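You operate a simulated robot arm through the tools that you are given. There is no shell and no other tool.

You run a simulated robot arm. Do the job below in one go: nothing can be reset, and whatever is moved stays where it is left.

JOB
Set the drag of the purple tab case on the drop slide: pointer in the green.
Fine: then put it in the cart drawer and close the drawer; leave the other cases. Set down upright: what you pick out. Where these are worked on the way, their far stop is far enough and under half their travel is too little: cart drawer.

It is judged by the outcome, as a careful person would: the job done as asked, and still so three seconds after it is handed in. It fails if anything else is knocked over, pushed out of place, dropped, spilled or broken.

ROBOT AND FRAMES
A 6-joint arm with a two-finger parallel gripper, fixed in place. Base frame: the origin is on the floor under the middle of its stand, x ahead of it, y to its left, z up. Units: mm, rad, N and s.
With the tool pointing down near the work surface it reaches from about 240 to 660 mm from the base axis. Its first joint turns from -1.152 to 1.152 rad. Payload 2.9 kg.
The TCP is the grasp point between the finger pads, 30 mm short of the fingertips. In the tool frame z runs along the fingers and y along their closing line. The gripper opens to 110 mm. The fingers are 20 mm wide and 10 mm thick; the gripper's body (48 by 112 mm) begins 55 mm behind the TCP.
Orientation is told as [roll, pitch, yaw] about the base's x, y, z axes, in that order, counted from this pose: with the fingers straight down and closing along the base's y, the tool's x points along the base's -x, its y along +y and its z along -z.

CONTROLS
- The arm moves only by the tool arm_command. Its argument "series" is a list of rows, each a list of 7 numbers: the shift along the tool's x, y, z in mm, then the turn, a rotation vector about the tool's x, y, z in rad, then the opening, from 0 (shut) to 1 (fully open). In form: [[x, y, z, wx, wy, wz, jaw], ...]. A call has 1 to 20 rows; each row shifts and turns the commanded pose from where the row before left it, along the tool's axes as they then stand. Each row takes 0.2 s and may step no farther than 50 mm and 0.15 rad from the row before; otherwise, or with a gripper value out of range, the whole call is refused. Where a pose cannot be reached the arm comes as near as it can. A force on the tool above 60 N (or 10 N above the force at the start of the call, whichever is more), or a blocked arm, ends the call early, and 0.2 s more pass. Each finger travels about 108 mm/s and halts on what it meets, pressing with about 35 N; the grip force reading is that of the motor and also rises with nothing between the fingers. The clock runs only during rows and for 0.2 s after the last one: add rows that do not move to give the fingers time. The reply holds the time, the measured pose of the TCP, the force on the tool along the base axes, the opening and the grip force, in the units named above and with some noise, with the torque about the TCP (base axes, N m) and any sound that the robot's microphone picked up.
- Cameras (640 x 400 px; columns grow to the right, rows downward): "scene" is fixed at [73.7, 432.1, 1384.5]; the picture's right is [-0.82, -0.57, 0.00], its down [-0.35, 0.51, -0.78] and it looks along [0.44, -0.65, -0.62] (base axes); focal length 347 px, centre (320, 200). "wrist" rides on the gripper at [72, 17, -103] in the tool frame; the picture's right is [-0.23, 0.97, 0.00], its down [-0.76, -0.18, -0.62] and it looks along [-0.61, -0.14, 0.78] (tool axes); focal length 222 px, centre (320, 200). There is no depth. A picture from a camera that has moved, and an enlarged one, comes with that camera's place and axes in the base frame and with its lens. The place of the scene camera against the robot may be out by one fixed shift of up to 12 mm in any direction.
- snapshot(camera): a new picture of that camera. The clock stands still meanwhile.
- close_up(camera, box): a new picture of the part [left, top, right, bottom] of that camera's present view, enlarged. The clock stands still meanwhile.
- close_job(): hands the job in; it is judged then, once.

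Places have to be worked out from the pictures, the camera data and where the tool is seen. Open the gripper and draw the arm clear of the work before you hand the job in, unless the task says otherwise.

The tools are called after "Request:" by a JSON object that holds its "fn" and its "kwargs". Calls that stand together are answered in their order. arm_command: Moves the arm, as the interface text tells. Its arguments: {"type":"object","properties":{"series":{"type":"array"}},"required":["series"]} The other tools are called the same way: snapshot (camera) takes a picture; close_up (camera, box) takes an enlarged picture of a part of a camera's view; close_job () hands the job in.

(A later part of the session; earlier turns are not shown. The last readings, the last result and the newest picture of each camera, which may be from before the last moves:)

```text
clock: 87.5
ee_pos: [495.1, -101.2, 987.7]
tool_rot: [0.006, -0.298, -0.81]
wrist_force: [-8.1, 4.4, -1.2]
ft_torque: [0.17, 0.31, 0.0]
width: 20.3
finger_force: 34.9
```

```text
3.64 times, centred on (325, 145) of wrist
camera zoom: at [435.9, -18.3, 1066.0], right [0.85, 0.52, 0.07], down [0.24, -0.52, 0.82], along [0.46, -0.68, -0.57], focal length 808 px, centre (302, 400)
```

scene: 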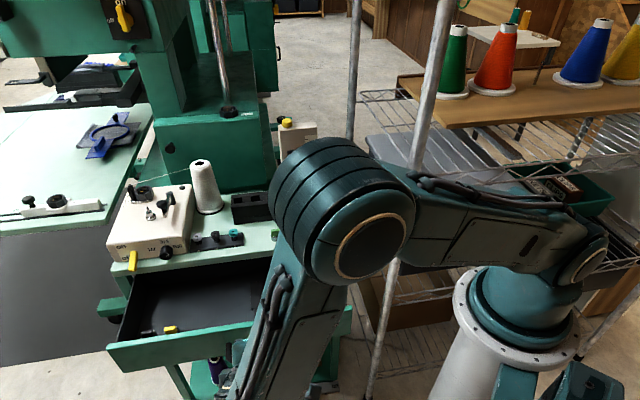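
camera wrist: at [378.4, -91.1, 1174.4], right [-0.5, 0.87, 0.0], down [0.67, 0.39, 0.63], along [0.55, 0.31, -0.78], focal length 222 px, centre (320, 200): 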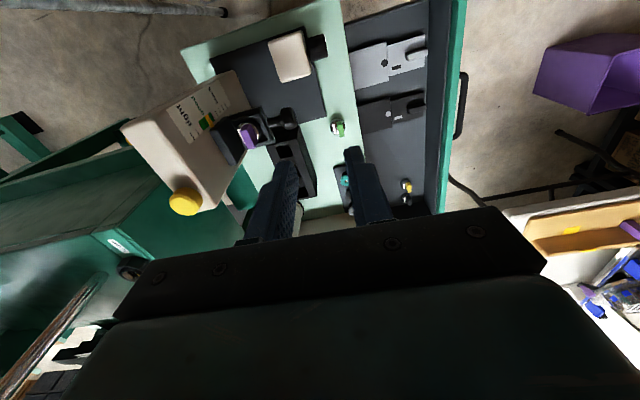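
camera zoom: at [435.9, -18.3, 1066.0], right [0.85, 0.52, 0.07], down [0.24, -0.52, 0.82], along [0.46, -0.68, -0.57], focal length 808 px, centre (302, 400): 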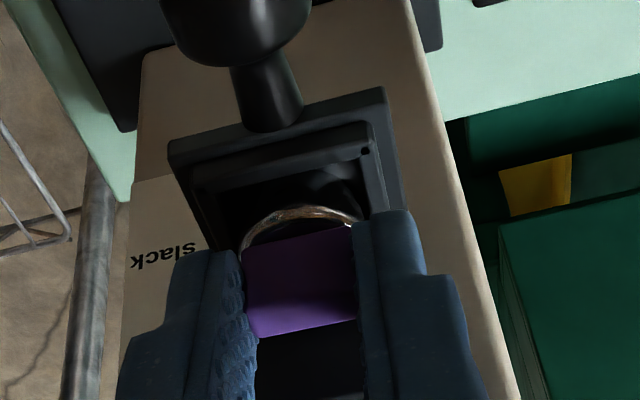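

The carriage rose together with the case, and the tool feels about 9 N pushing it outward, so the body is rubbing the back plate. I'll ease 2 mm forward off the plate and see if that frees it.

Request:
{"fn": "arm_command", "kwargs": {"series": [[0.95, 0, -0.3, 0, 0, 0, 0], [0.95, 0, -0.3, 0, 0, 0, 0], [0, 0, 0, 0, 0, 0, 0]]}}

Request:
{"fn": "close_up", "kwargs": {"camera": "scene", "box": [284, 120, 344, 190]}}

```text
clock: 88.3
ee_pos: [493.2, -101.1, 988.5]
tool_rot: [0.008, -0.303, -0.814]
wrist_force: [-1.3, -7.1, -0.8]
ft_torque: [-0.19, 0.04, -0.09]
width: 20.1
finger_force: 34.4
```

```text
5.71 times, centred on (314, 155) of scene
camera zoom: at [73.6, 431.9, 1384.6], right [-0.82, -0.57, 0.0], down [-0.35, 0.51, -0.78], along [0.44, -0.65, -0.62], focal length 1984 px, centre (354, 457)
```

zoom: 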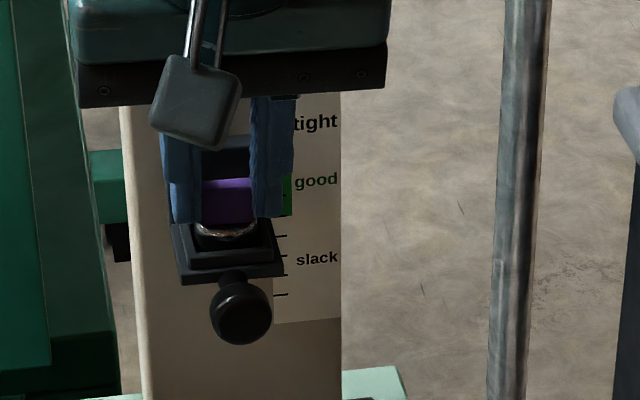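

The carriage just stays where it is put, and now there's a light push from the other side. I'll centre (about -1 mm sideways, +0.8 mm in) and lift a little more.

Request:
{"fn": "arm_command", "kwargs": {"series": [[-0.75, -1.0, 0.25, 0, 0, 0, 0], [0, 0, 0, 0, 0, 0, 0], [-1.5, 0, -4.8, 0, 0, 0, 0], [0, 0, 0, 0, 0, 0, 0]]}}

Request:
{"fn": "close_up", "kwargs": {"camera": "scene", "box": [284, 120, 344, 190]}}

Request:
{"fn": "close_up", "kwargs": {"camera": "wrist", "box": [270, 90, 380, 200]}}

```text
clock: 89.3
ee_pos: [494.2, -100.3, 994.7]
tool_rot: [0.009, -0.304, -0.812]
wrist_force: [7.1, -6.2, -1.2]
ft_torque: [-0.19, -0.24, 0.01]
width: 20.3
finger_force: 35.2
```

```text
5.71 times, centred on (314, 155) of scene
camera zoom: at [73.9, 432.0, 1384.6], right [-0.82, -0.57, 0.0], down [-0.35, 0.51, -0.78], along [0.44, -0.65, -0.62], focal length 1984 px, centre (354, 457)
```

zoom: 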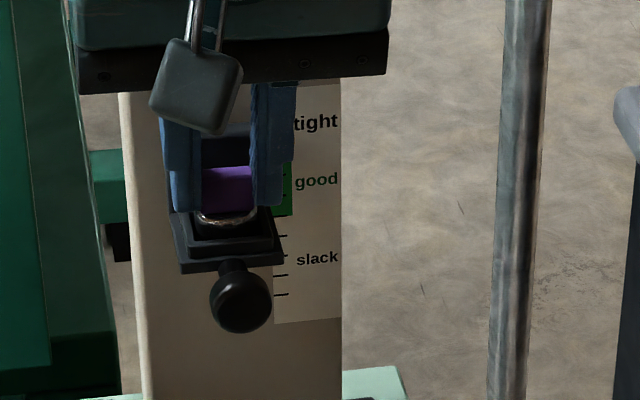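

```text
3.64 times, centred on (325, 145) of wrist
camera zoom: at [435.4, -17.9, 1072.5], right [0.85, 0.51, 0.08], down [0.24, -0.52, 0.82], along [0.46, -0.68, -0.57], focal length 808 px, centre (302, 400)
```

zoom: 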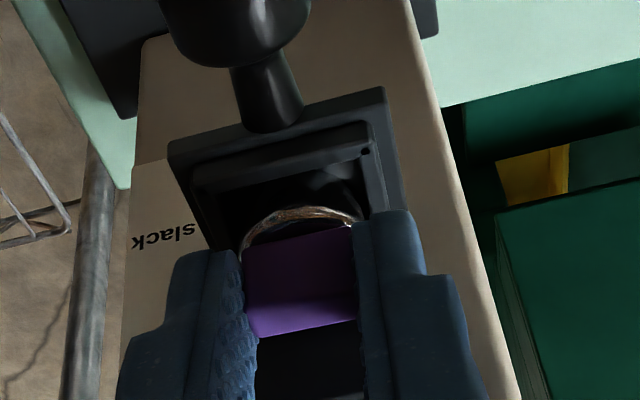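

The case and carriage still rise together rigidly; the seat seems to hold the case lightly. The carriage has a top stop about 12 mm up, so I'll lift gently until it stops and the case pulls free against it.

Request:
{"fn": "arm_command", "kwargs": {"series": [[-1.5, 0, -4.8, 0, 0, 0, 0], [-1.2, 0, -3.8, 0, 0, 0, 0], [-0.6, 0, -1.9, 0, 0, 0, 0], [-0.6, 0, -1.9, 0, 0, 0, 0], [0, 0, 0, 0, 0, 0, 0]]}}

Request:
{"fn": "close_up", "kwargs": {"camera": "scene", "box": [284, 110, 344, 180]}}

Request:
{"fn": "close_up", "kwargs": {"camera": "wrist", "box": [270, 90, 380, 200]}}

```text
clock: 90.5
ee_pos: [491.3, -100.3, 1007.1]
tool_rot: [0.007, -0.297, -0.811]
wrist_force: [5.8, 6.3, -1.3]
ft_torque: [0.2, -0.26, 0.08]
width: 20.3
finger_force: 34.8
```

```text
5.71 times, centred on (314, 145) of scene
camera zoom: at [73.8, 432.3, 1384.5], right [-0.82, -0.57, 0.0], down [-0.35, 0.51, -0.78], along [0.44, -0.65, -0.62], focal length 1984 px, centre (354, 514)
```

zoom: 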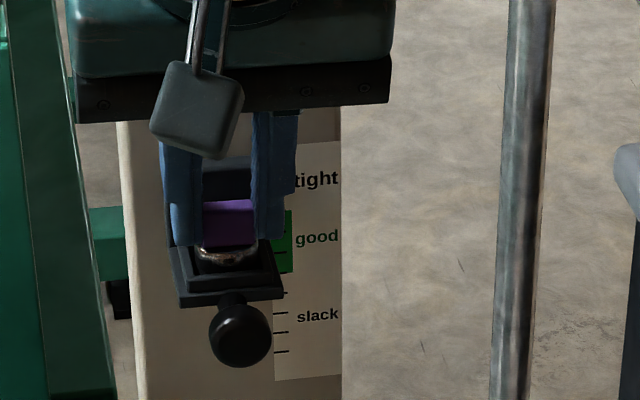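

```text
3.64 times, centred on (325, 145) of wrist
camera zoom: at [434.3, -17.6, 1084.5], right [0.85, 0.52, 0.07], down [0.24, -0.52, 0.82], along [0.46, -0.68, -0.57], focal length 808 px, centre (302, 400)
```

zoom: 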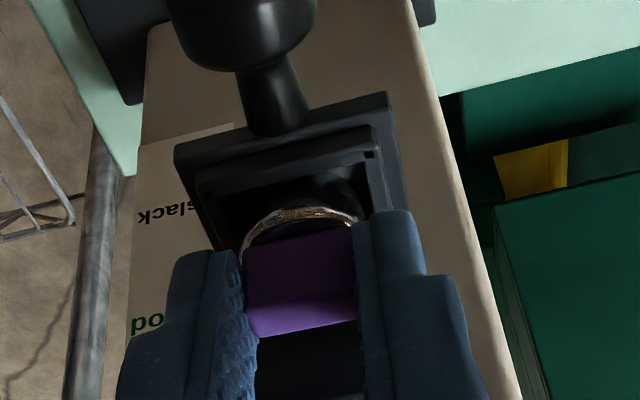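

The carriage has reached its top stop and the case is starting to separate. I'll keep lifting gently.

Request:
{"fn": "arm_command", "kwargs": {"series": [[-0.6, 0, -1.9, 0, 0, 0, 0], [-0.6, 0, -1.9, 0, 0, 0, 0], [-0.6, 0, -1.9, 0, 0, 0, 0], [-0.9, 0, -2.9, 0, 0, 0, 0], [0, 0, 0, 0, 0, 0, 0]]}}

Request:
{"fn": "close_up", "kwargs": {"camera": "scene", "box": [284, 110, 344, 180]}}

Request:
{"fn": "close_up", "kwargs": {"camera": "wrist", "box": [270, 90, 380, 200]}}

```text
clock: 91.7
ee_pos: [493.8, -101.2, 1015.7]
tool_rot: [0.007, -0.302, -0.813]
wrist_force: [0.5, 0.4, 0.5]
ft_torque: [-0.01, 0.0, 0.04]
width: 20.3
finger_force: 35.2
```

```text
5.71 times, centred on (314, 145) of scene
camera zoom: at [73.7, 432.1, 1384.5], right [-0.82, -0.57, 0.0], down [-0.35, 0.51, -0.78], along [0.44, -0.65, -0.62], focal length 1984 px, centre (354, 514)
```

zoom: 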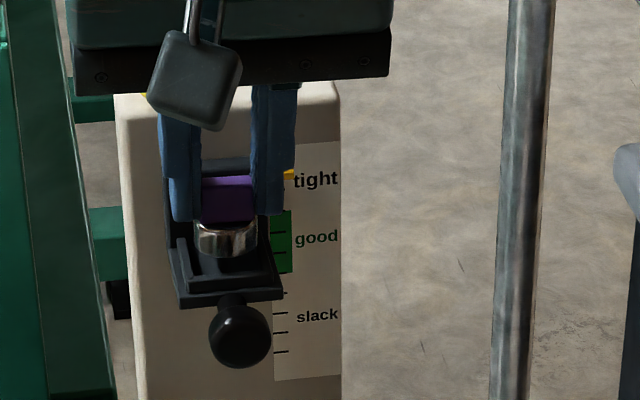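

```text
3.64 times, centred on (325, 145) of wrist
camera zoom: at [435.1, -18.5, 1094.1], right [0.85, 0.51, 0.07], down [0.24, -0.52, 0.82], along [0.46, -0.68, -0.57], focal length 808 px, centre (302, 400)
```

zoom: 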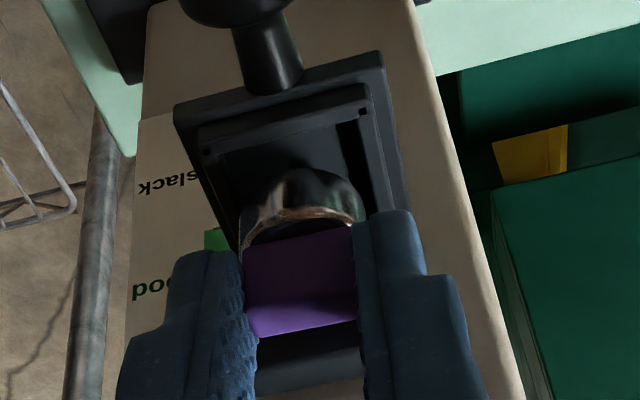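

The case is free of the cradle and held with no load on the tool. I'll lift it, carry it over to the open drawer's clear area (F≈215, u≈500) and come part way down for a look.

Request:
{"fn": "arm_command", "kwargs": {"series": [[-9.5, 0, -30.6, 0, 0, 0, 0], [-9.5, 0, -30.6, 0, 0, 0, 0], [28.3, 30.3, -8.76, 0, 0, 0, 0], [28.3, 30.3, -8.76, 0, 0, 0, 0], [28.3, 30.3, -8.76, 0, 0, 0, 0], [28.3, 30.3, -8.76, 0, 0, 0, 0], [28.3, 30.3, -8.76, 0, 0, 0, 0], [28.3, 30.3, -8.76, 0, 0, 0, 0], [28.3, 30.3, -8.76, 0, 0, 0, 0], [12.3, 0, 39.8, 0, 0, 0, 0], [12.3, 0, 39.8, 0, 0, 0, 0], [12.3, 0, 39.8, 0, 0, 0, 0], [12.3, 0, 39.8, 0, 0, 0, 0], [12.3, 0, 39.8, 0, 0, 0, 0]]}}

Request:
{"fn": "snapshot", "kwargs": {"camera": "wrist"}}

Request:
{"fn": "snapshot", "kwargs": {"camera": "scene"}}

```text
clock: 94.7
ee_pos: [504.4, 195.3, 872.4]
tool_rot: [0.007, -0.302, -0.815]
wrist_force: [0.3, -0.1, -0.4]
ft_torque: [-0.06, 0.02, 0.0]
width: 20.1
finger_force: 35.1
```

```text
taken
camera wrist: at [447.4, 279.4, 950.5], right [0.85, 0.51, 0.08], down [0.24, -0.52, 0.82], along [0.46, -0.68, -0.57], focal length 222 px, centre (320, 200)
```

wrist: 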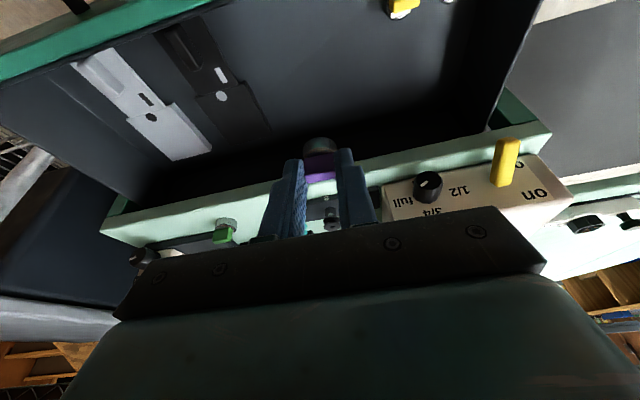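

```text
taken
```

scene: 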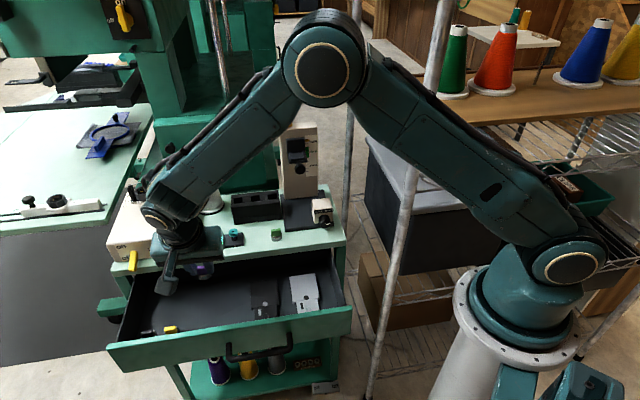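

The spot beneath is clear floor, well away from the plates and the yellow item. I'll descend to about 10 mm above the drawer floor.

Request:
{"fn": "arm_command", "kwargs": {"series": [[11.5, 0, 37.3, 0, 0, 0, 0], [11.5, 0, 37.3, 0, 0, 0, 0], [10.0, 0, 32.5, 0, 0, 0, 0]]}}

Request:
{"fn": "snapshot", "kwargs": {"camera": "wrist"}}

Request:
{"fn": "close_up", "kwargs": {"camera": "scene", "box": [120, 230, 320, 370]}}

```text
clock: 95.5
ee_pos: [507.4, 196.7, 760.3]
tool_rot: [0.008, -0.303, -0.813]
wrist_force: [-0.4, 0.4, -1.0]
ft_torque: [-0.02, -0.03, -0.01]
width: 20.0
finger_force: 34.8
```

```text
taken
camera wrist: at [449.3, 279.3, 838.5], right [0.85, 0.51, 0.08], down [0.24, -0.52, 0.82], along [0.46, -0.68, -0.57], focal length 222 px, centre (320, 200)
```

wrist: 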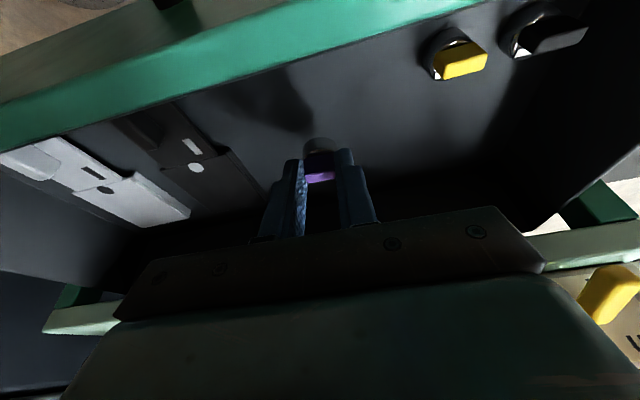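

```text
2.86 times, centred on (220, 300) of scene
camera zoom: at [73.7, 432.1, 1384.5], right [-0.82, -0.57, 0.0], down [-0.35, 0.51, -0.78], along [0.44, -0.65, -0.62], focal length 992 px, centre (606, -86)
```

zoom: 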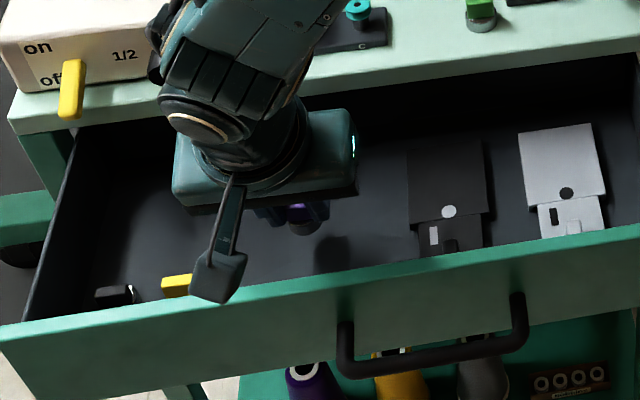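

The case is above empty floor between the plates and the two other cases. I'll lower it in small steps until it touches.

Request:
{"fn": "arm_command", "kwargs": {"series": [[1.5, 0, 4.8, 0, 0, 0, 0], [1.5, 0, 4.8, 0, 0, 0, 0], [0.6, 0, 1.9, 0, 0, 0, 0], [0, 0, 0, 0, 0, 0, 0]]}}

Request:
{"fn": "close_up", "kwargs": {"camera": "wrist", "box": [240, 90, 400, 210]}}

```text
clock: 96.5
ee_pos: [506.5, 197.4, 748.3]
tool_rot: [0.01, -0.3, -0.81]
wrist_force: [0.3, 1.1, -1.0]
ft_torque: [0.0, 0.03, 0.0]
width: 19.9
finger_force: 35.1
```

```text
3.33 times, centred on (320, 150) of wrist
camera zoom: at [448.0, 279.6, 826.8], right [0.85, 0.51, 0.08], down [0.24, -0.52, 0.82], along [0.46, -0.68, -0.57], focal length 740 px, centre (320, 367)
```

zoom: 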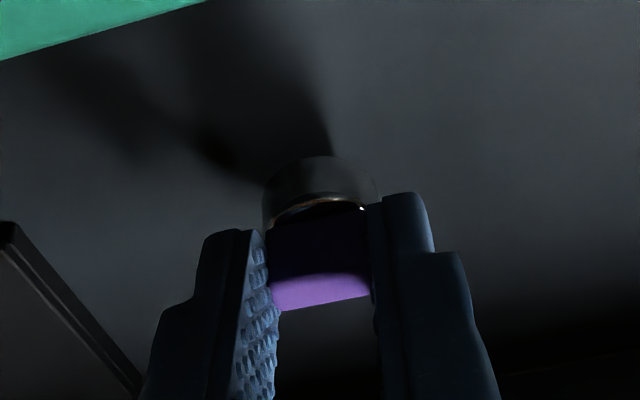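

Request:
{"fn": "arm_command", "kwargs": {"series": [[0.45, 0, 1.43, 0, 0, 0, 0], [0.45, 0, 1.43, 0, 0, 0, 0], [0, 0, 0, 0, 0, 0, 0]]}}

```text
clock: 97.3
ee_pos: [506.9, 196.1, 745.0]
tool_rot: [0.008, -0.303, -0.811]
wrist_force: [1.0, -1.0, -0.2]
ft_torque: [0.0, -0.01, -0.01]
width: 20.2
finger_force: 35.1
```

No contact yet at TCP z 745 (force about 0). I'll keep lowering in 1.5 mm steps.

Request:
{"fn": "arm_command", "kwargs": {"series": [[0.45, 0, 1.43, 0, 0, 0, 0], [0.45, 0, 1.43, 0, 0, 0, 0], [0, 0, 0, 0, 0, 0, 0]]}}

```text
clock: 98.1
ee_pos: [505.8, 196.5, 743.9]
tool_rot: [0.009, -0.301, -0.811]
wrist_force: [0.5, 0.2, -0.2]
ft_torque: [-0.01, -0.02, -0.01]
width: 20.1
finger_force: 34.9
```

The force is still near zero at z about 743. Another 3 mm in small steps.

Request:
{"fn": "arm_command", "kwargs": {"series": [[0.45, 0, 1.43, 0, 0, 0, 0], [0.45, 0, 1.43, 0, 0, 0, 0], [0, 0, 0, 0, 0, 0, 0]]}}

Request:
{"fn": "close_up", "kwargs": {"camera": "wrist", "box": [260, 110, 380, 200]}}

Request:
{"fn": "close_up", "kwargs": {"camera": "scene", "box": [180, 270, 260, 330]}}

```text
clock: 98.9
ee_pos: [505.2, 195.6, 741.6]
tool_rot: [0.009, -0.302, -0.81]
wrist_force: [-0.1, -0.2, 0.1]
ft_torque: [0.02, 0.0, 0.0]
width: 20.2
finger_force: 35.3
```

```text
4.44 times, centred on (320, 155) of wrist
camera zoom: at [447.0, 279.8, 818.7], right [0.85, 0.51, 0.07], down [0.24, -0.52, 0.82], along [0.46, -0.68, -0.57], focal length 987 px, centre (320, 400)
```

zoom: 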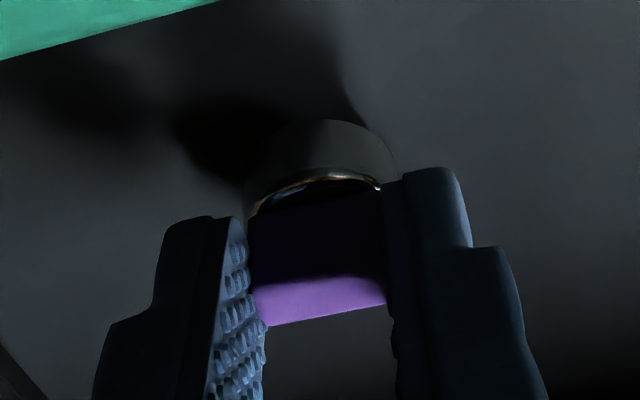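

```text
6.67 times, centred on (220, 300) of scene
camera zoom: at [73.7, 432.1, 1384.5], right [-0.82, -0.57, 0.0], down [-0.35, 0.51, -0.78], along [0.44, -0.65, -0.62], focal length 2315 px, centre (987, -467)
```

zoom: 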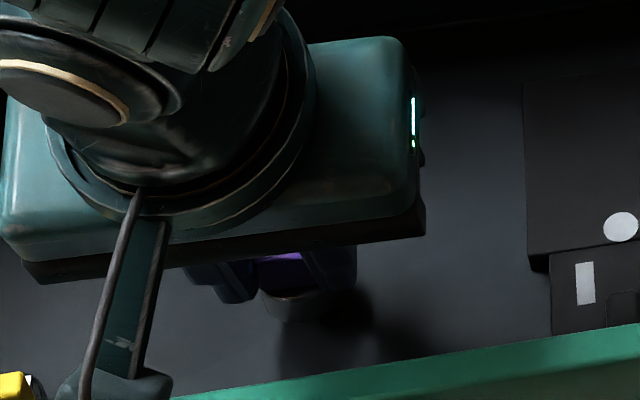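

The case shadow is nearly touching it. I'll continue down in 1.2 mm steps until I feel contact.

Request:
{"fn": "arm_command", "kwargs": {"series": [[0.35, 0, 1.15, 0, 0, 0, 0], [0.35, 0, 1.15, 0, 0, 0, 0], [0, 0, 0, 0, 0, 0, 0]]}}

```text
clock: 99.7
ee_pos: [505.3, 196.5, 739.6]
tool_rot: [0.009, -0.301, -0.812]
wrist_force: [-0.6, -0.3, 0.6]
ft_torque: [-0.02, 0.01, -0.01]
width: 20.4
finger_force: 35.0
```

Still no load at about 739.5. Another 2.4 mm.

Request:
{"fn": "arm_command", "kwargs": {"series": [[0.35, 0, 1.15, 0, 0, 0, 0], [0.35, 0, 1.15, 0, 0, 0, 0], [0, 0, 0, 0, 0, 0, 0]]}}

Request:
{"fn": "close_up", "kwargs": {"camera": "wrist", "box": [260, 110, 380, 200]}}

```text
clock: 100.5
ee_pos: [505.2, 196.4, 736.1]
tool_rot: [0.009, -0.302, -0.811]
wrist_force: [-0.9, -0.3, -0.4]
ft_torque: [0.02, -0.02, -0.02]
width: 20.4
finger_force: 35.7
```

```text
4.44 times, centred on (320, 155) of wrist
camera zoom: at [447.3, 279.8, 814.3], right [0.85, 0.51, 0.08], down [0.24, -0.52, 0.82], along [0.46, -0.68, -0.57], focal length 987 px, centre (320, 400)
```

zoom: 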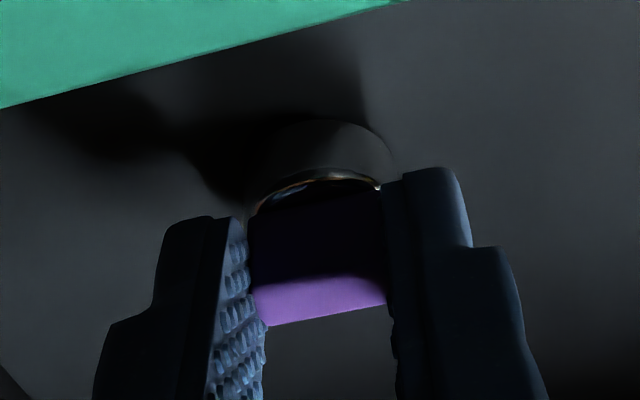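

Still free. The floor must be lower than the plate tops suggested, so I'll keep stepping down, checking the force each time.

Request:
{"fn": "arm_command", "kwargs": {"series": [[0.45, 0, 1.43, 0, 0, 0, 0], [0.45, 0, 1.43, 0, 0, 0, 0], [0, 0, 0, 0, 0, 0, 0]]}}

```text
clock: 101.3
ee_pos: [506.0, 197.2, 733.1]
tool_rot: [0.008, -0.304, -0.81]
wrist_force: [0.8, 0.5, -0.2]
ft_torque: [0.03, -0.02, 0.02]
width: 20.2
finger_force: 34.8
```

No contact at 733. Stepping down again.

Request:
{"fn": "arm_command", "kwargs": {"series": [[0.45, 0, 1.43, 0, 0, 0, 0], [0.45, 0, 1.43, 0, 0, 0, 0], [0, 0, 0, 0, 0, 0, 0]]}}

Request:
{"fn": "close_up", "kwargs": {"camera": "wrist", "box": [260, 110, 380, 200]}}

Request:
{"fn": "close_up", "kwargs": {"camera": "scene", "box": [180, 270, 260, 330]}}

```text
clock: 102.1
ee_pos: [506.4, 196.4, 732.1]
tool_rot: [0.015, -0.305, -0.813]
wrist_force: [-3.6, -3.1, 27.3]
ft_torque: [-0.39, -0.02, -0.05]
width: 20.3
finger_force: 35.0
```

```text
4.44 times, centred on (320, 155) of wrist
camera zoom: at [448.0, 279.5, 810.1], right [0.85, 0.51, 0.08], down [0.24, -0.52, 0.82], along [0.46, -0.68, -0.57], focal length 987 px, centre (320, 400)
```

zoom: 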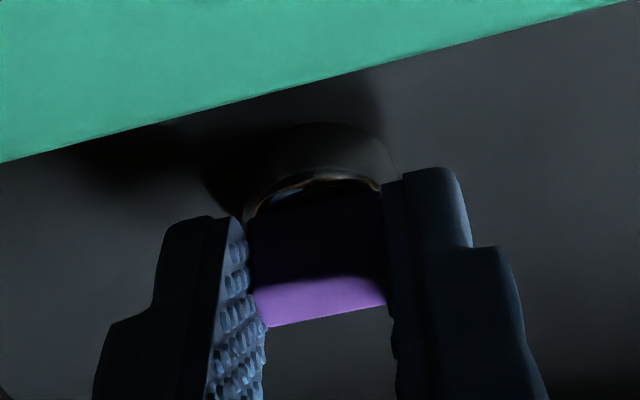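

```text
6.67 times, centred on (220, 300) of scene
camera zoom: at [73.2, 431.9, 1384.6], right [-0.82, -0.57, 0.0], down [-0.35, 0.51, -0.78], along [0.44, -0.65, -0.62], focal length 2315 px, centre (987, -467)
```

zoom: 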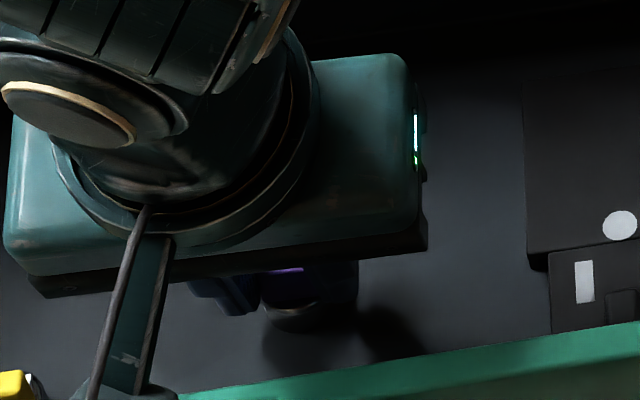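

Contact: 27 N upward, with a torque that fits the case's underside, so it's on the drawer floor. I'll ease up about 1.2 mm, open, and withdraw straight up.

Request:
{"fn": "arm_command", "kwargs": {"series": [[-0.36, 0, -1.15, 0, 0, 0, 0], [0, 0, 0, 0, 0, 0, 0.15], [0, 0, 0, 0, 0, 0, 0.28], [0, 0, 0, 0, 0, 0, 0.28], [-1.5, 0, -4.8, 0, 0, 0, 0.28], [-5.9, 0, -19.1, 0, 0, 0, 0.28], [-11.5, 0, -37.3, 0, 0, 0, 0.28], [-11.5, 0, -37.3, 0, 0, 0, 0.28]]}}

Request:
{"fn": "close_up", "kwargs": {"camera": "wrist", "box": [240, 60, 400, 200]}}

Request:
{"fn": "close_up", "kwargs": {"camera": "scene", "box": [120, 230, 320, 370]}}

```text
clock: 103.9
ee_pos: [504.4, 193.5, 834.3]
tool_rot: [0.009, -0.302, -0.813]
wrist_force: [0.3, 1.0, 0.7]
ft_torque: [-0.02, 0.04, 0.01]
width: 30.7
finger_force: 0.0
```

```text
2.86 times, centred on (320, 130) of wrist
camera zoom: at [445.9, 277.5, 912.8], right [0.85, 0.51, 0.08], down [0.24, -0.52, 0.82], along [0.46, -0.68, -0.57], focal length 635 px, centre (320, 400)
```

zoom: 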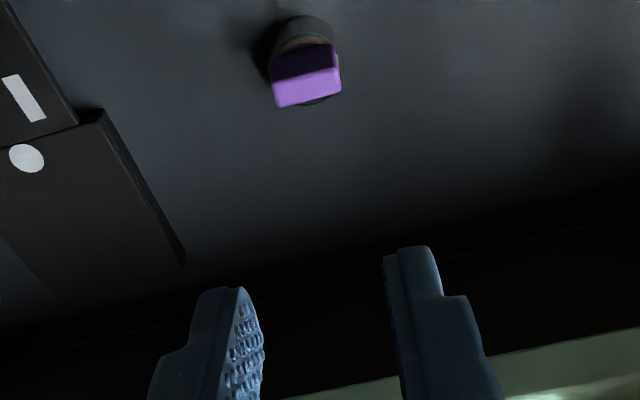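

```text
2.86 times, centred on (220, 300) of scene
camera zoom: at [73.7, 432.1, 1384.5], right [-0.82, -0.57, 0.0], down [-0.35, 0.51, -0.78], along [0.44, -0.65, -0.62], focal length 992 px, centre (606, -86)
```

zoom: 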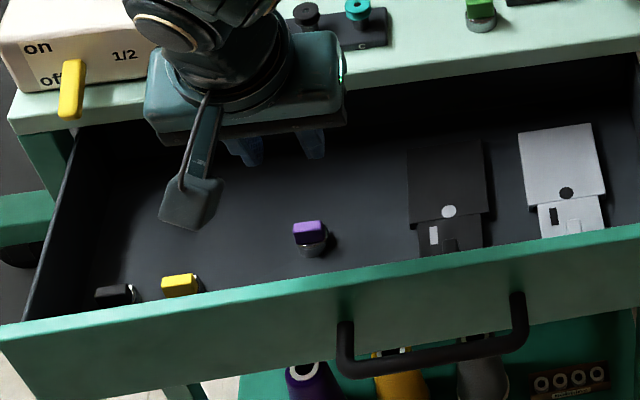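

The purple case stands upright on the drawer floor, clear of everything. Now I'll rise, turn the gripper back to the handle-gripping orientation and come in front of the open drawer's bar.

Request:
{"fn": "arm_command", "kwargs": {"series": [[-11.8, 0, -38.2, 0, 0, 0, 0.28], [-11.8, 0, -38.2, 0, 0, 0, 0.28], [-11.8, 0, -38.2, 0, 0, 0, 0.28], [-11.8, 0, -38.2, 0, 0, 0, 0.28], [0, 0, 0, 0, 0.15, 0, 0.3], [0, 0, 0, 0, 0.15, 0, 0.3], [42, -22.75, 0, 0, 0, 0, 0.3], [42, -22.75, 0, 0, 0, 0, 0.3], [42, -22.75, 0, 0, 0, 0, 0.3], [42, -22.75, 0, 0, 0, 0, 0.3], [0, 0, 0, 0, 0, -0.1428, 0.3], [0, 0, 0, 0, 0, -0.1428, 0.3], [0, 0, 0, 0, 0, -0.1428, 0.3], [0, 0, 0, 0, 0, -0.1428, 0.3], [0, 0, 0, 0, 0, -0.1428, 0.3], [0, 0, 0, 0, 0, -0.1428, 0.3], [0, 0, 0, 0, 0, -0.1428, 0.3], [0, 0, 0, 0, 0, -0.1428, 0.3], [0, 0, 0, 0, 0, -0.1428, 0.3], [0, 0, 0, 0, 0, -0.1428, 0.3]]}}

Request:
{"fn": "snapshot", "kwargs": {"camera": "wrist"}}

```text
clock: 108.1
ee_pos: [322.0, 254.6, 993.2]
tool_rot: [0.001, -0.008, 0.623]
wrist_force: [-0.5, 0.4, 1.1]
ft_torque: [-0.02, -0.03, 0.04]
width: 33.0
finger_force: 0.1
```

```text
taken
camera wrist: at [251.4, 224.9, 1096.6], right [-0.38, 0.92, 0.0], down [0.72, 0.3, 0.63], along [0.58, 0.24, -0.78], focal length 222 px, centre (320, 200)
```

wrist: 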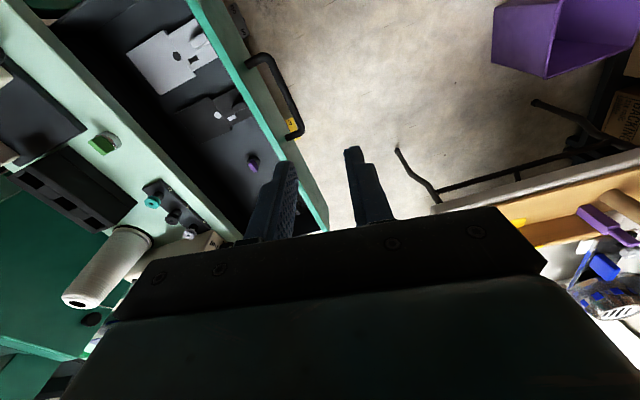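

The purple case is upright in the drawer and the handle is just right of my line. I'll finish the turn, tilt, and descend toward the bar.

Request:
{"fn": "arm_command", "kwargs": {"series": [[0, 0, 0, 0, 0, -0.138, 0.3], [0, 0, 0, 0.13, 0, 0, 0.3], [0, 0, 0, 0.13, 0, 0, 0.3], [0, 0, 0, 0.13, 0, 0, 0.3], [0, 0, 0, 0.13, 0, 0, 0.3], [0, 0, 0, 0.13, 0, 0, 0.3], [0, 22, 29, 0, 0, 0, 0.3], [0, 22, 29, 0, 0, 0, 0.3], [0, 22, 29, 0, 0, 0, 0.3], [0, 22, 29, 0, 0, 0, 0.3], [0, 22, 29, 0, 0, 0, 0.3]]}}

Request:
{"fn": "snapshot", "kwargs": {"camera": "wrist"}}

Request:
{"fn": "close_up", "kwargs": {"camera": "wrist", "box": [250, 50, 410, 210]}}

```text
clock: 110.5
ee_pos: [324.8, 253.7, 813.0]
tool_rot: [-0.653, -0.009, 0.755]
wrist_force: [-0.7, 0.1, -0.1]
ft_torque: [0.02, -0.01, -0.03]
width: 33.2
finger_force: 0.0
```

```text
taken
camera wrist: at [217.5, 259.1, 883.7], right [-0.36, 0.72, -0.59], down [0.39, 0.69, 0.61], along [0.85, -0.01, -0.53], focal length 222 px, centre (320, 200)
```

wrist: 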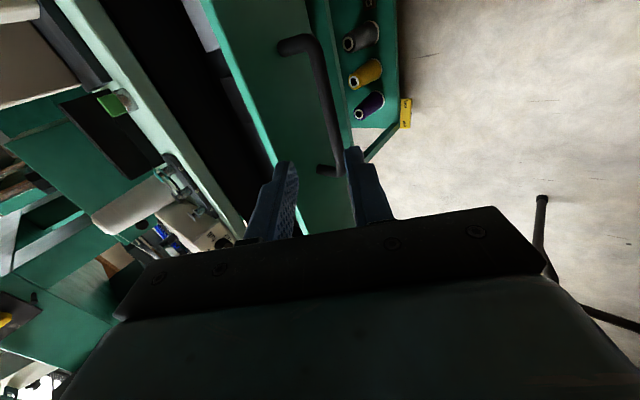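

```text
2.50 times, centred on (330, 130) of wrist
camera zoom: at [217.5, 259.1, 883.7], right [-0.36, 0.72, -0.59], down [0.39, 0.69, 0.61], along [0.85, -0.01, -0.53], focal length 555 px, centre (295, 375)
```

zoom: 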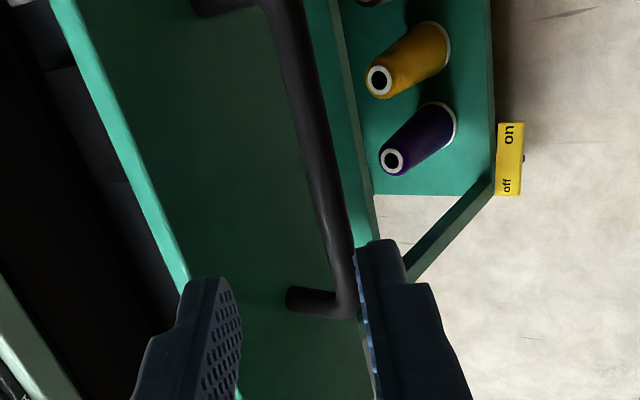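

Same view as before: the bar is at about F 88.5, z 728. I'll shift 13 mm toward the front finger and go in most of the way.

Request:
{"fn": "arm_command", "kwargs": {"series": [[0, 13, 0, 0, 0, 0, 0.3], [0, 0, 25, 0, 0, 0, 0.3], [0, 0, 25, 0, 0, 0, 0.3]]}}

Request:
{"fn": "close_up", "kwargs": {"camera": "wrist", "box": [250, 50, 410, 210]}}

```text
clock: 111.3
ee_pos: [337.0, 241.5, 764.8]
tool_rot: [-0.65, -0.009, 0.756]
wrist_force: [0.4, 0.4, 0.9]
ft_torque: [-0.03, 0.03, 0.01]
width: 33.1
finger_force: 0.1
```

```text
2.50 times, centred on (330, 130) of wrist
camera zoom: at [230.7, 245.4, 836.7], right [-0.36, 0.72, -0.59], down [0.39, 0.69, 0.61], along [0.85, -0.01, -0.53], focal length 555 px, centre (295, 375)
```

zoom: 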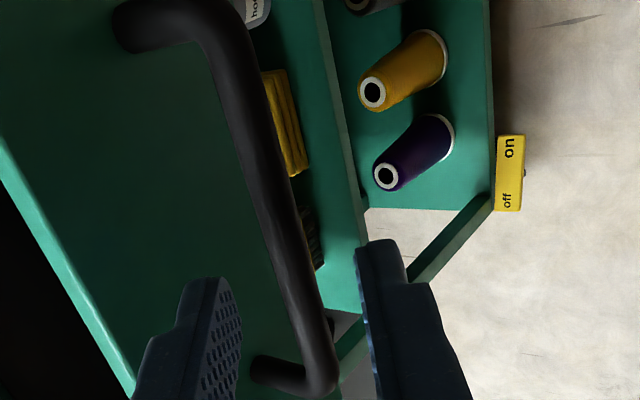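

The bar runs between the fingers. I'll advance the last 27 mm and close.

Request:
{"fn": "arm_command", "kwargs": {"series": [[0, 0, 14, 0, 0, 0, 0.3], [0, 0, 12, 0, 0, 0, 0.3], [0, 0, 0, 0, 0, 0, 0.1], [0, 0, 0, 0, 0, 0, 0.0], [0, 0, 0, 0, 0, 0, 0.0]]}}

Request:
{"fn": "close_up", "kwargs": {"camera": "wrist", "box": [250, 50, 410, 210]}}

```text
clock: 112.5
ee_pos: [349.1, 228.3, 745.6]
tool_rot: [-0.655, -0.008, 0.753]
wrist_force: [8.9, -10.8, 14.4]
ft_torque: [-0.98, 0.23, 0.57]
width: 12.2
finger_force: 44.7
```

```text
2.50 times, centred on (330, 130) of wrist
camera zoom: at [242.0, 232.9, 817.3], right [-0.36, 0.72, -0.59], down [0.39, 0.69, 0.61], along [0.85, -0.01, -0.53], focal length 555 px, centre (295, 375)
```

zoom: 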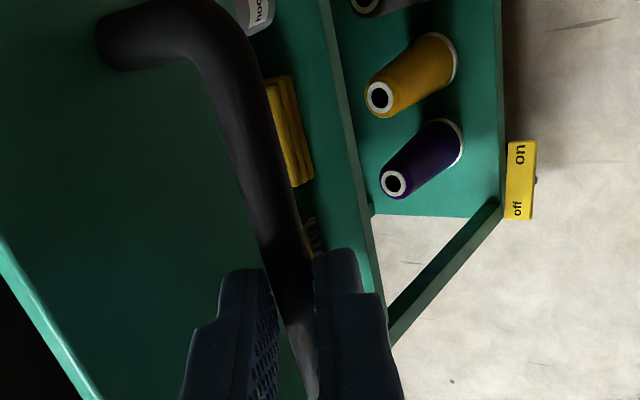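

The bar is gripped. I'll push the drawer in slowly, with a slight sideways drift to follow its track.

Request:
{"fn": "arm_command", "kwargs": {"series": [[0, -1.5, 0, 0, 0, 0, 0], [-0.12, -3.98, 3.03, 0, 0, 0, 0], [-0.2, -6.37, 4.84, 0, 0, 0, 0], [-0.25, -7.96, 6.05, 0, 0, 0, 0], [-0.25, -7.96, 6.05, 0, 0, 0, 0], [-0.25, -7.96, 6.05, 0, 0, 0, 0], [-0.25, -7.96, 6.05, 0, 0, 0, 0], [-0.25, -7.96, 6.05, 0, 0, 0, 0], [-0.25, -7.96, 6.05, 0, 0, 0, 0], [-0.25, -7.96, 6.05, 0, 0, 0, 0], [-0.25, -7.96, 6.05, 0, 0, 0, 0]]}}

Request:
{"fn": "close_up", "kwargs": {"camera": "scene", "box": [90, 190, 360, 390]}}

```text
clock: 114.9
ee_pos: [415.7, 160.9, 744.8]
tool_rot: [-0.657, -0.008, 0.755]
wrist_force: [-6.0, -4.5, 28.4]
ft_torque: [-1.32, 0.64, 0.01]
width: 12.1
finger_force: 45.2
```

```text
2.00 times, centred on (225, 290) of scene
camera zoom: at [73.2, 431.9, 1384.6], right [-0.82, -0.57, 0.0], down [-0.35, 0.51, -0.78], along [0.44, -0.65, -0.62], focal length 694 px, centre (510, 20)
```

zoom: 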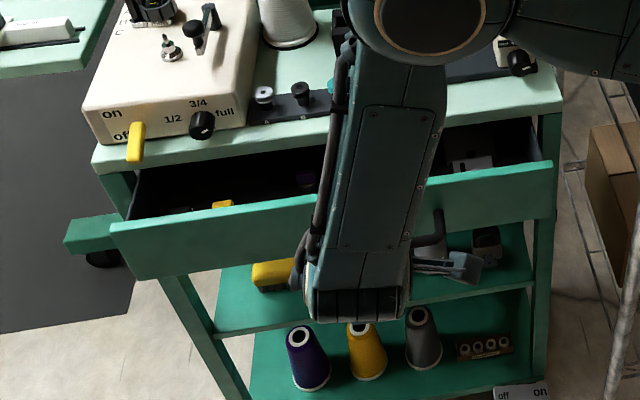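

More than half closed and everything inside is still standing. I'll relieve the vertical load a bit and push on.

Request:
{"fn": "arm_command", "kwargs": {"series": [[-0.2, -1.5, -1.9, 0, 0, 0, 0], [-0.25, -7.96, 6.05, 0, 0, 0, 0], [-0.25, -7.96, 6.05, 0, 0, 0, 0], [-0.25, -7.96, 6.05, 0, 0, 0, 0], [-0.25, -7.96, 6.05, 0, 0, 0, 0], [-0.25, -7.96, 6.05, 0, 0, 0, 0], [-0.25, -7.96, 6.05, 0, 0, 0, 0], [0, 0, 0, 0, 0, 0, 0]]}}

Request:
{"fn": "close_up", "kwargs": {"camera": "scene", "box": [90, 190, 360, 390]}}

```text
clock: 116.7
ee_pos: [454.8, 121.2, 746.2]
tool_rot: [-0.644, -0.007, 0.756]
wrist_force: [7.7, 9.3, -31.0]
ft_torque: [-0.12, 0.75, 0.71]
width: 11.8
finger_force: 44.8
```

```text
2.00 times, centred on (225, 290) of scene
camera zoom: at [74.3, 432.4, 1384.4], right [-0.82, -0.57, 0.0], down [-0.35, 0.51, -0.78], along [0.44, -0.65, -0.62], focal length 694 px, centre (510, 20)
```

zoom: 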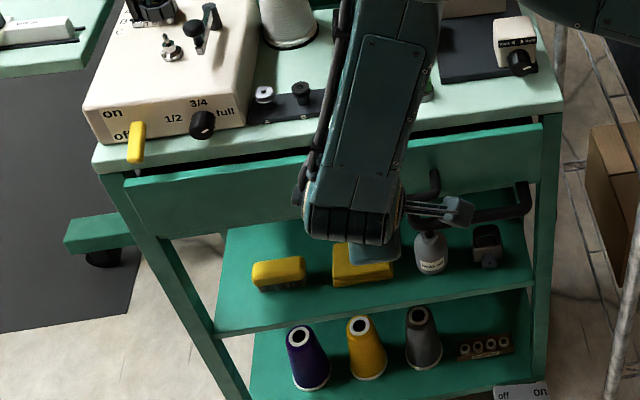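

Almost closed, about 20 mm to go. I'll ease the vertical load back and push the rest in small steps.

Request:
{"fn": "arm_command", "kwargs": {"series": [[-0.8, 0.8, 1.0, 0, 0, 0, 0], [-0.15, -4.78, 3.63, 0, 0, 0, 0], [-0.15, -4.78, 3.63, 0, 0, 0, 0], [-0.1, -3.18, 2.42, 0, 0, 0, 0], [0, 0, 0, 0, 0, 0, 0]]}}

Request:
{"fn": "close_up", "kwargs": {"camera": "scene", "box": [90, 190, 360, 390]}}

```text
clock: 117.9
ee_pos: [467.4, 107.5, 746.4]
tool_rot: [-0.65, -0.007, 0.756]
wrist_force: [5.0, 1.9, -20.5]
ft_torque: [-0.5, 0.86, 0.34]
width: 12.0
finger_force: 44.9
```

```text
2.00 times, centred on (225, 290) of scene
camera zoom: at [74.1, 432.2, 1384.5], right [-0.82, -0.57, 0.0], down [-0.35, 0.51, -0.78], along [0.44, -0.65, -0.62], focal length 694 px, centre (510, 20)
```

zoom: 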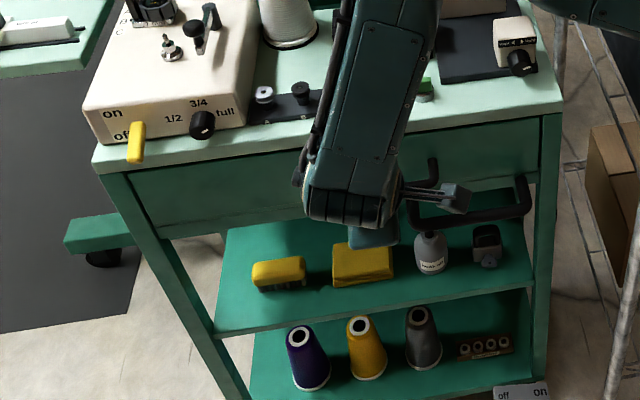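

The front looks nearly flush. I'll push a few more millimetres until I feel the back stop.

Request:
{"fn": "arm_command", "kwargs": {"series": [[0, -1.2, 1.6, 0, 0, 0, 0], [0, -1.59, 1.21, 0, 0, 0, 0], [0, -1.59, 1.21, 0, 0, 0, 0], [0, 0, 0, 0, 0, 0, 0]]}}

Request:
{"fn": "close_up", "kwargs": {"camera": "scene", "box": [110, 225, 240, 310]}}

Request:
{"fn": "close_up", "kwargs": {"camera": "scene", "box": [260, 225, 350, 300]}}

```text
clock: 118.9
ee_pos: [470.6, 105.9, 745.5]
tool_rot: [-0.646, -0.005, 0.759]
wrist_force: [-36.4, 21.9, 18.6]
ft_torque: [-0.08, 0.95, 0.62]
width: 12.2
finger_force: 45.3
```

```text
4.71 times, centred on (175, 268) of scene
camera zoom: at [72.7, 432.5, 1384.5], right [-0.82, -0.57, 0.0], down [-0.35, 0.51, -0.78], along [0.44, -0.65, -0.62], focal length 1634 px, centre (1002, -118)
```

zoom: 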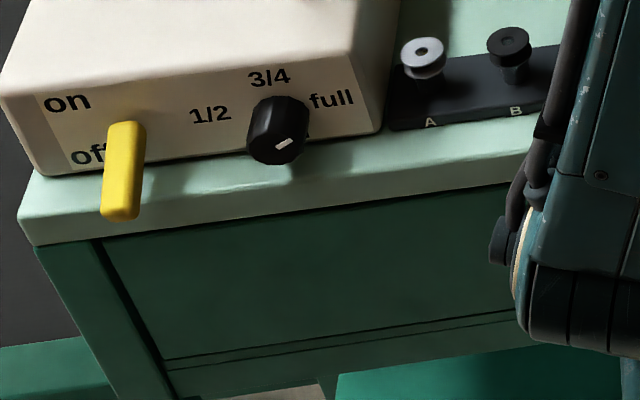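

```text
5.33 times, centred on (305, 262) of scene
camera zoom: at [72.7, 432.5, 1384.5], right [-0.82, -0.57, 0.0], down [-0.35, 0.51, -0.78], along [0.44, -0.65, -0.62], focal length 1852 px, centre (400, -133)
```

zoom: 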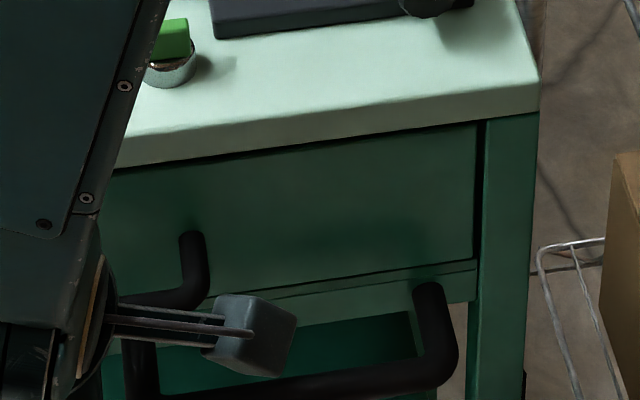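

41 N of resistance at exactly the original closed handle position, and the front is flush, so the drawer is shut. I'll ease off the pressure, release the bar and back straight out.

Request:
{"fn": "arm_command", "kwargs": {"series": [[0, 2.6, -2.0, 0, 0, 0, 0], [0, 0, 0, 0, 0, 0, 0], [0, 0, 0, 0, 0, 0, 0.15], [0, 0, 0, 0, 0, 0, 0.3], [0, 0, 0, 0, 0, 0, 0.3]]}}

Request:
{"fn": "close_up", "kwargs": {"camera": "wrist", "box": [250, 50, 410, 210]}}

```text
clock: 120.1
ee_pos: [470.8, 105.5, 745.7]
tool_rot: [-0.653, -0.009, 0.757]
wrist_force: [0.0, -0.6, -0.6]
ft_torque: [0.02, 0.01, 0.0]
width: 33.2
finger_force: 0.2
```

```text
2.50 times, centred on (330, 130) of wrist
camera zoom: at [363.6, 111.0, 817.9], right [-0.36, 0.72, -0.59], down [0.39, 0.69, 0.61], along [0.85, -0.01, -0.53], focal length 555 px, centre (295, 375)
```

zoom: 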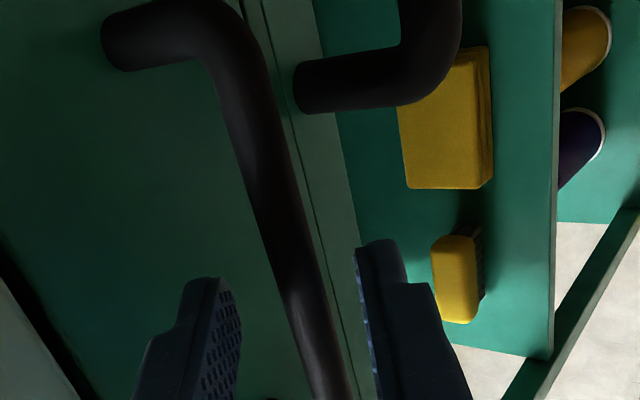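

The fingers are open around the bar with zero force. I'll withdraw along the tool axis and rise well clear.

Request:
{"fn": "arm_command", "kwargs": {"series": [[0, 0, -20, 0, 0, 0, 0.3], [0, 0, -30, 0, 0, 0, 0.3], [0, 0, -30, 0, 0, 0, 0.3], [0, 12.0, -39.0, 0, 0, 0, 0.3], [0, -24.2, -31.8, 0, 0, 0, 0.3], [0, -24.2, -31.8, 0, 0, 0, 0.3], [0, -24.2, -31.8, 0, 0, 0, 0.3], [0, -24.2, -31.8, 0, 0, 0, 0.3], [0, -24.2, -31.8, 0, 0, 0, 0.3], [0, -24.2, -31.8, 0, 0, 0, 0.3]]}}

Request:
{"fn": "snapshot", "kwargs": {"camera": "scene"}}

Request:
{"fn": "snapshot", "kwargs": {"camera": "wrist"}}

```text
clock: 122.3
ee_pos: [410.3, 164.0, 1074.6]
tool_rot: [-0.651, -0.008, 0.756]
wrist_force: [-0.6, 0.0, 0.0]
ft_torque: [-0.02, 0.03, 0.01]
width: 33.0
finger_force: 0.0
```

```text
taken
```

scene: 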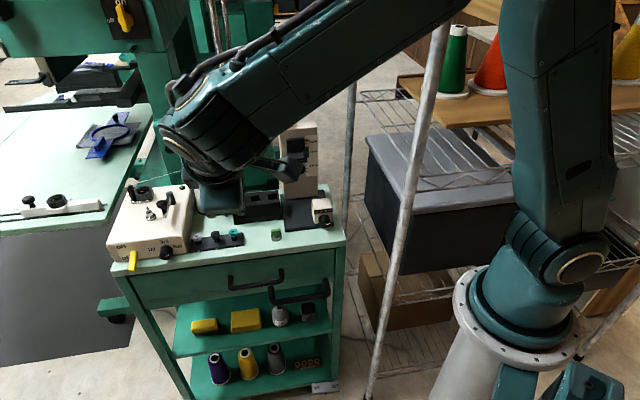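

```text
taken
camera wrist: at [303.4, 168.9, 1146.4], right [-0.36, 0.72, -0.59], down [0.39, 0.69, 0.61], along [0.85, -0.01, -0.53], focal length 222 px, centre (320, 200)
```

wrist: 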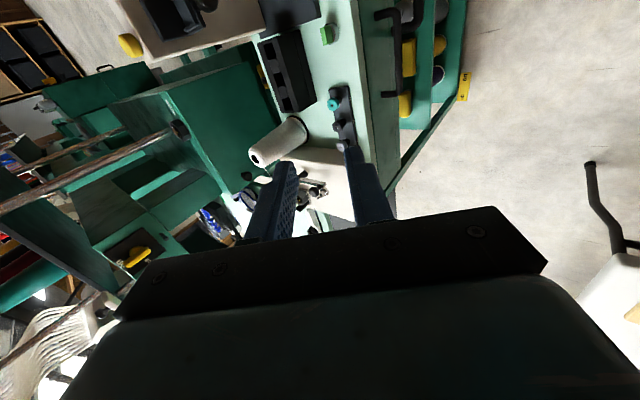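

The drawer is shut and the other cases look undisturbed. I'll draw the arm back away from the cart with the gripper open and make a final check.

Request:
{"fn": "arm_command", "kwargs": {"series": [[0, 20, -30, 0, 0, 0, 0.6], [0, 20, -30, 0, 0, 0, 1], [20, 20, -30, 0, 0, 0, 1], [30, 10, -30, 0, 0, 0, 1], [30, 0, -30, 0, 0, 0, 1], [0, 0, 0, 0, 0, 0, 1]]}}

Request:
{"fn": "snapshot", "kwargs": {"camera": "scene"}}

Request:
{"fn": "close_up", "kwargs": {"camera": "scene", "box": [100, 110, 350, 340]}}

Request:
{"fn": "close_up", "kwargs": {"camera": "scene", "box": [250, 110, 350, 240]}}

```text
clock: 123.7
ee_pos: [287.1, 197.3, 1143.4]
tool_rot: [-0.651, -0.007, 0.754]
wrist_force: [0.0, -0.4, 0.1]
ft_torque: [-0.01, -0.04, 0.01]
width: 110.1
finger_force: 0.0
out of reach, approached as far as the arm can: row 4, 5
```

```text
taken
```

scene: 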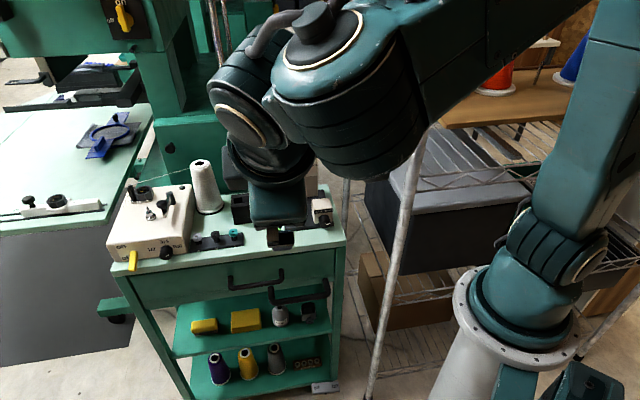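

```text
1.74 times, centred on (225, 225) of scene
camera zoom: at [73.7, 432.1, 1384.5], right [-0.82, -0.57, 0.0], down [-0.35, 0.51, -0.78], along [0.44, -0.65, -0.62], focal length 604 px, centre (485, 156)
```

zoom: 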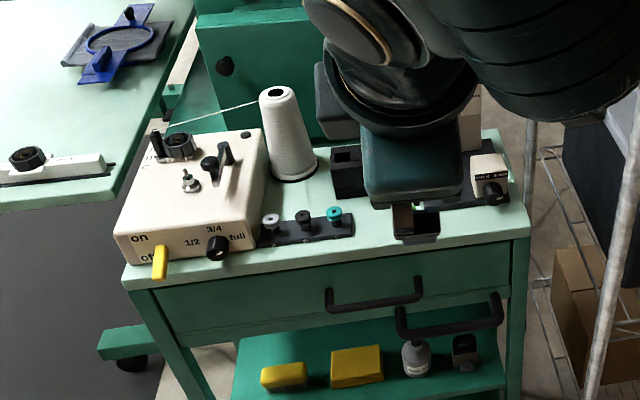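

```text
3.08 times, centred on (300, 175) of scene
camera zoom: at [73.7, 432.1, 1384.5], right [-0.82, -0.57, 0.0], down [-0.35, 0.51, -0.78], along [0.44, -0.65, -0.62], focal length 1068 px, centre (382, 277)
```

zoom: 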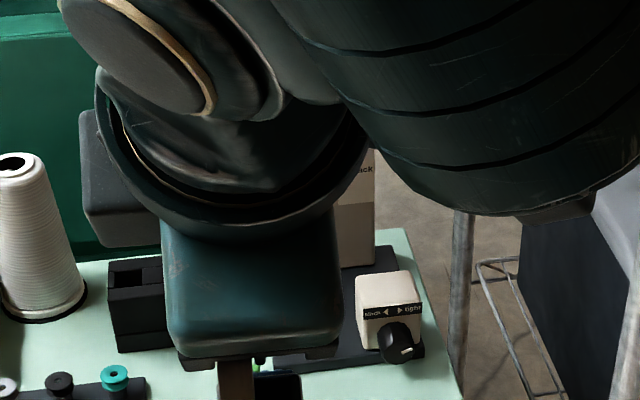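

The arm is clear of the work but in the camera's line. I'll level the tool, turn it back and move to one side to see the slide and cases one last time.

Request:
{"fn": "arm_command", "kwargs": {"series": [[-20, 0, 20, 0, 0, 0, 1], [0, 0, 0, -0.13, 0, 0, 1], [0, 0, 0, -0.13, 0, 0, 1], [0, 0, 0, -0.13, 0, 0, 1], [0, 0, 0, -0.13, 0, 0, 1], [0, 0, 0, -0.13, 0, 0, 1], [0, 0, 0, 0, 0, 0.1256, 1], [0, 0, 0, 0, 0, 0.1256, 1], [0, 0, 0, 0, 0, 0.1256, 1], [0, 0, 0, 0, 0, 0.1256, 1], [0, 0, 0, 0, 0, 0.1256, 1], [0, 0, 0, 0, 0, 0.1256, 1]]}}

Request:
{"fn": "snapshot", "kwargs": {"camera": "scene"}}

```text
clock: 126.3
ee_pos: [310.9, 202.3, 1129.9]
tool_rot: [0.004, -0.007, 0.0]
wrist_force: [-0.1, 0.9, -0.1]
ft_torque: [-0.01, -0.02, -0.01]
width: 109.8
finger_force: 0.1
```

```text
taken
```

scene: 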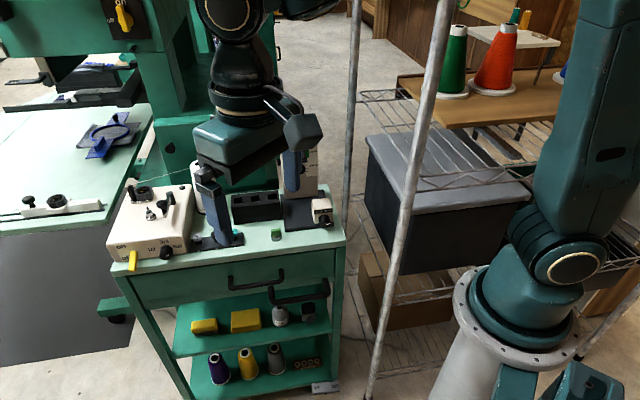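

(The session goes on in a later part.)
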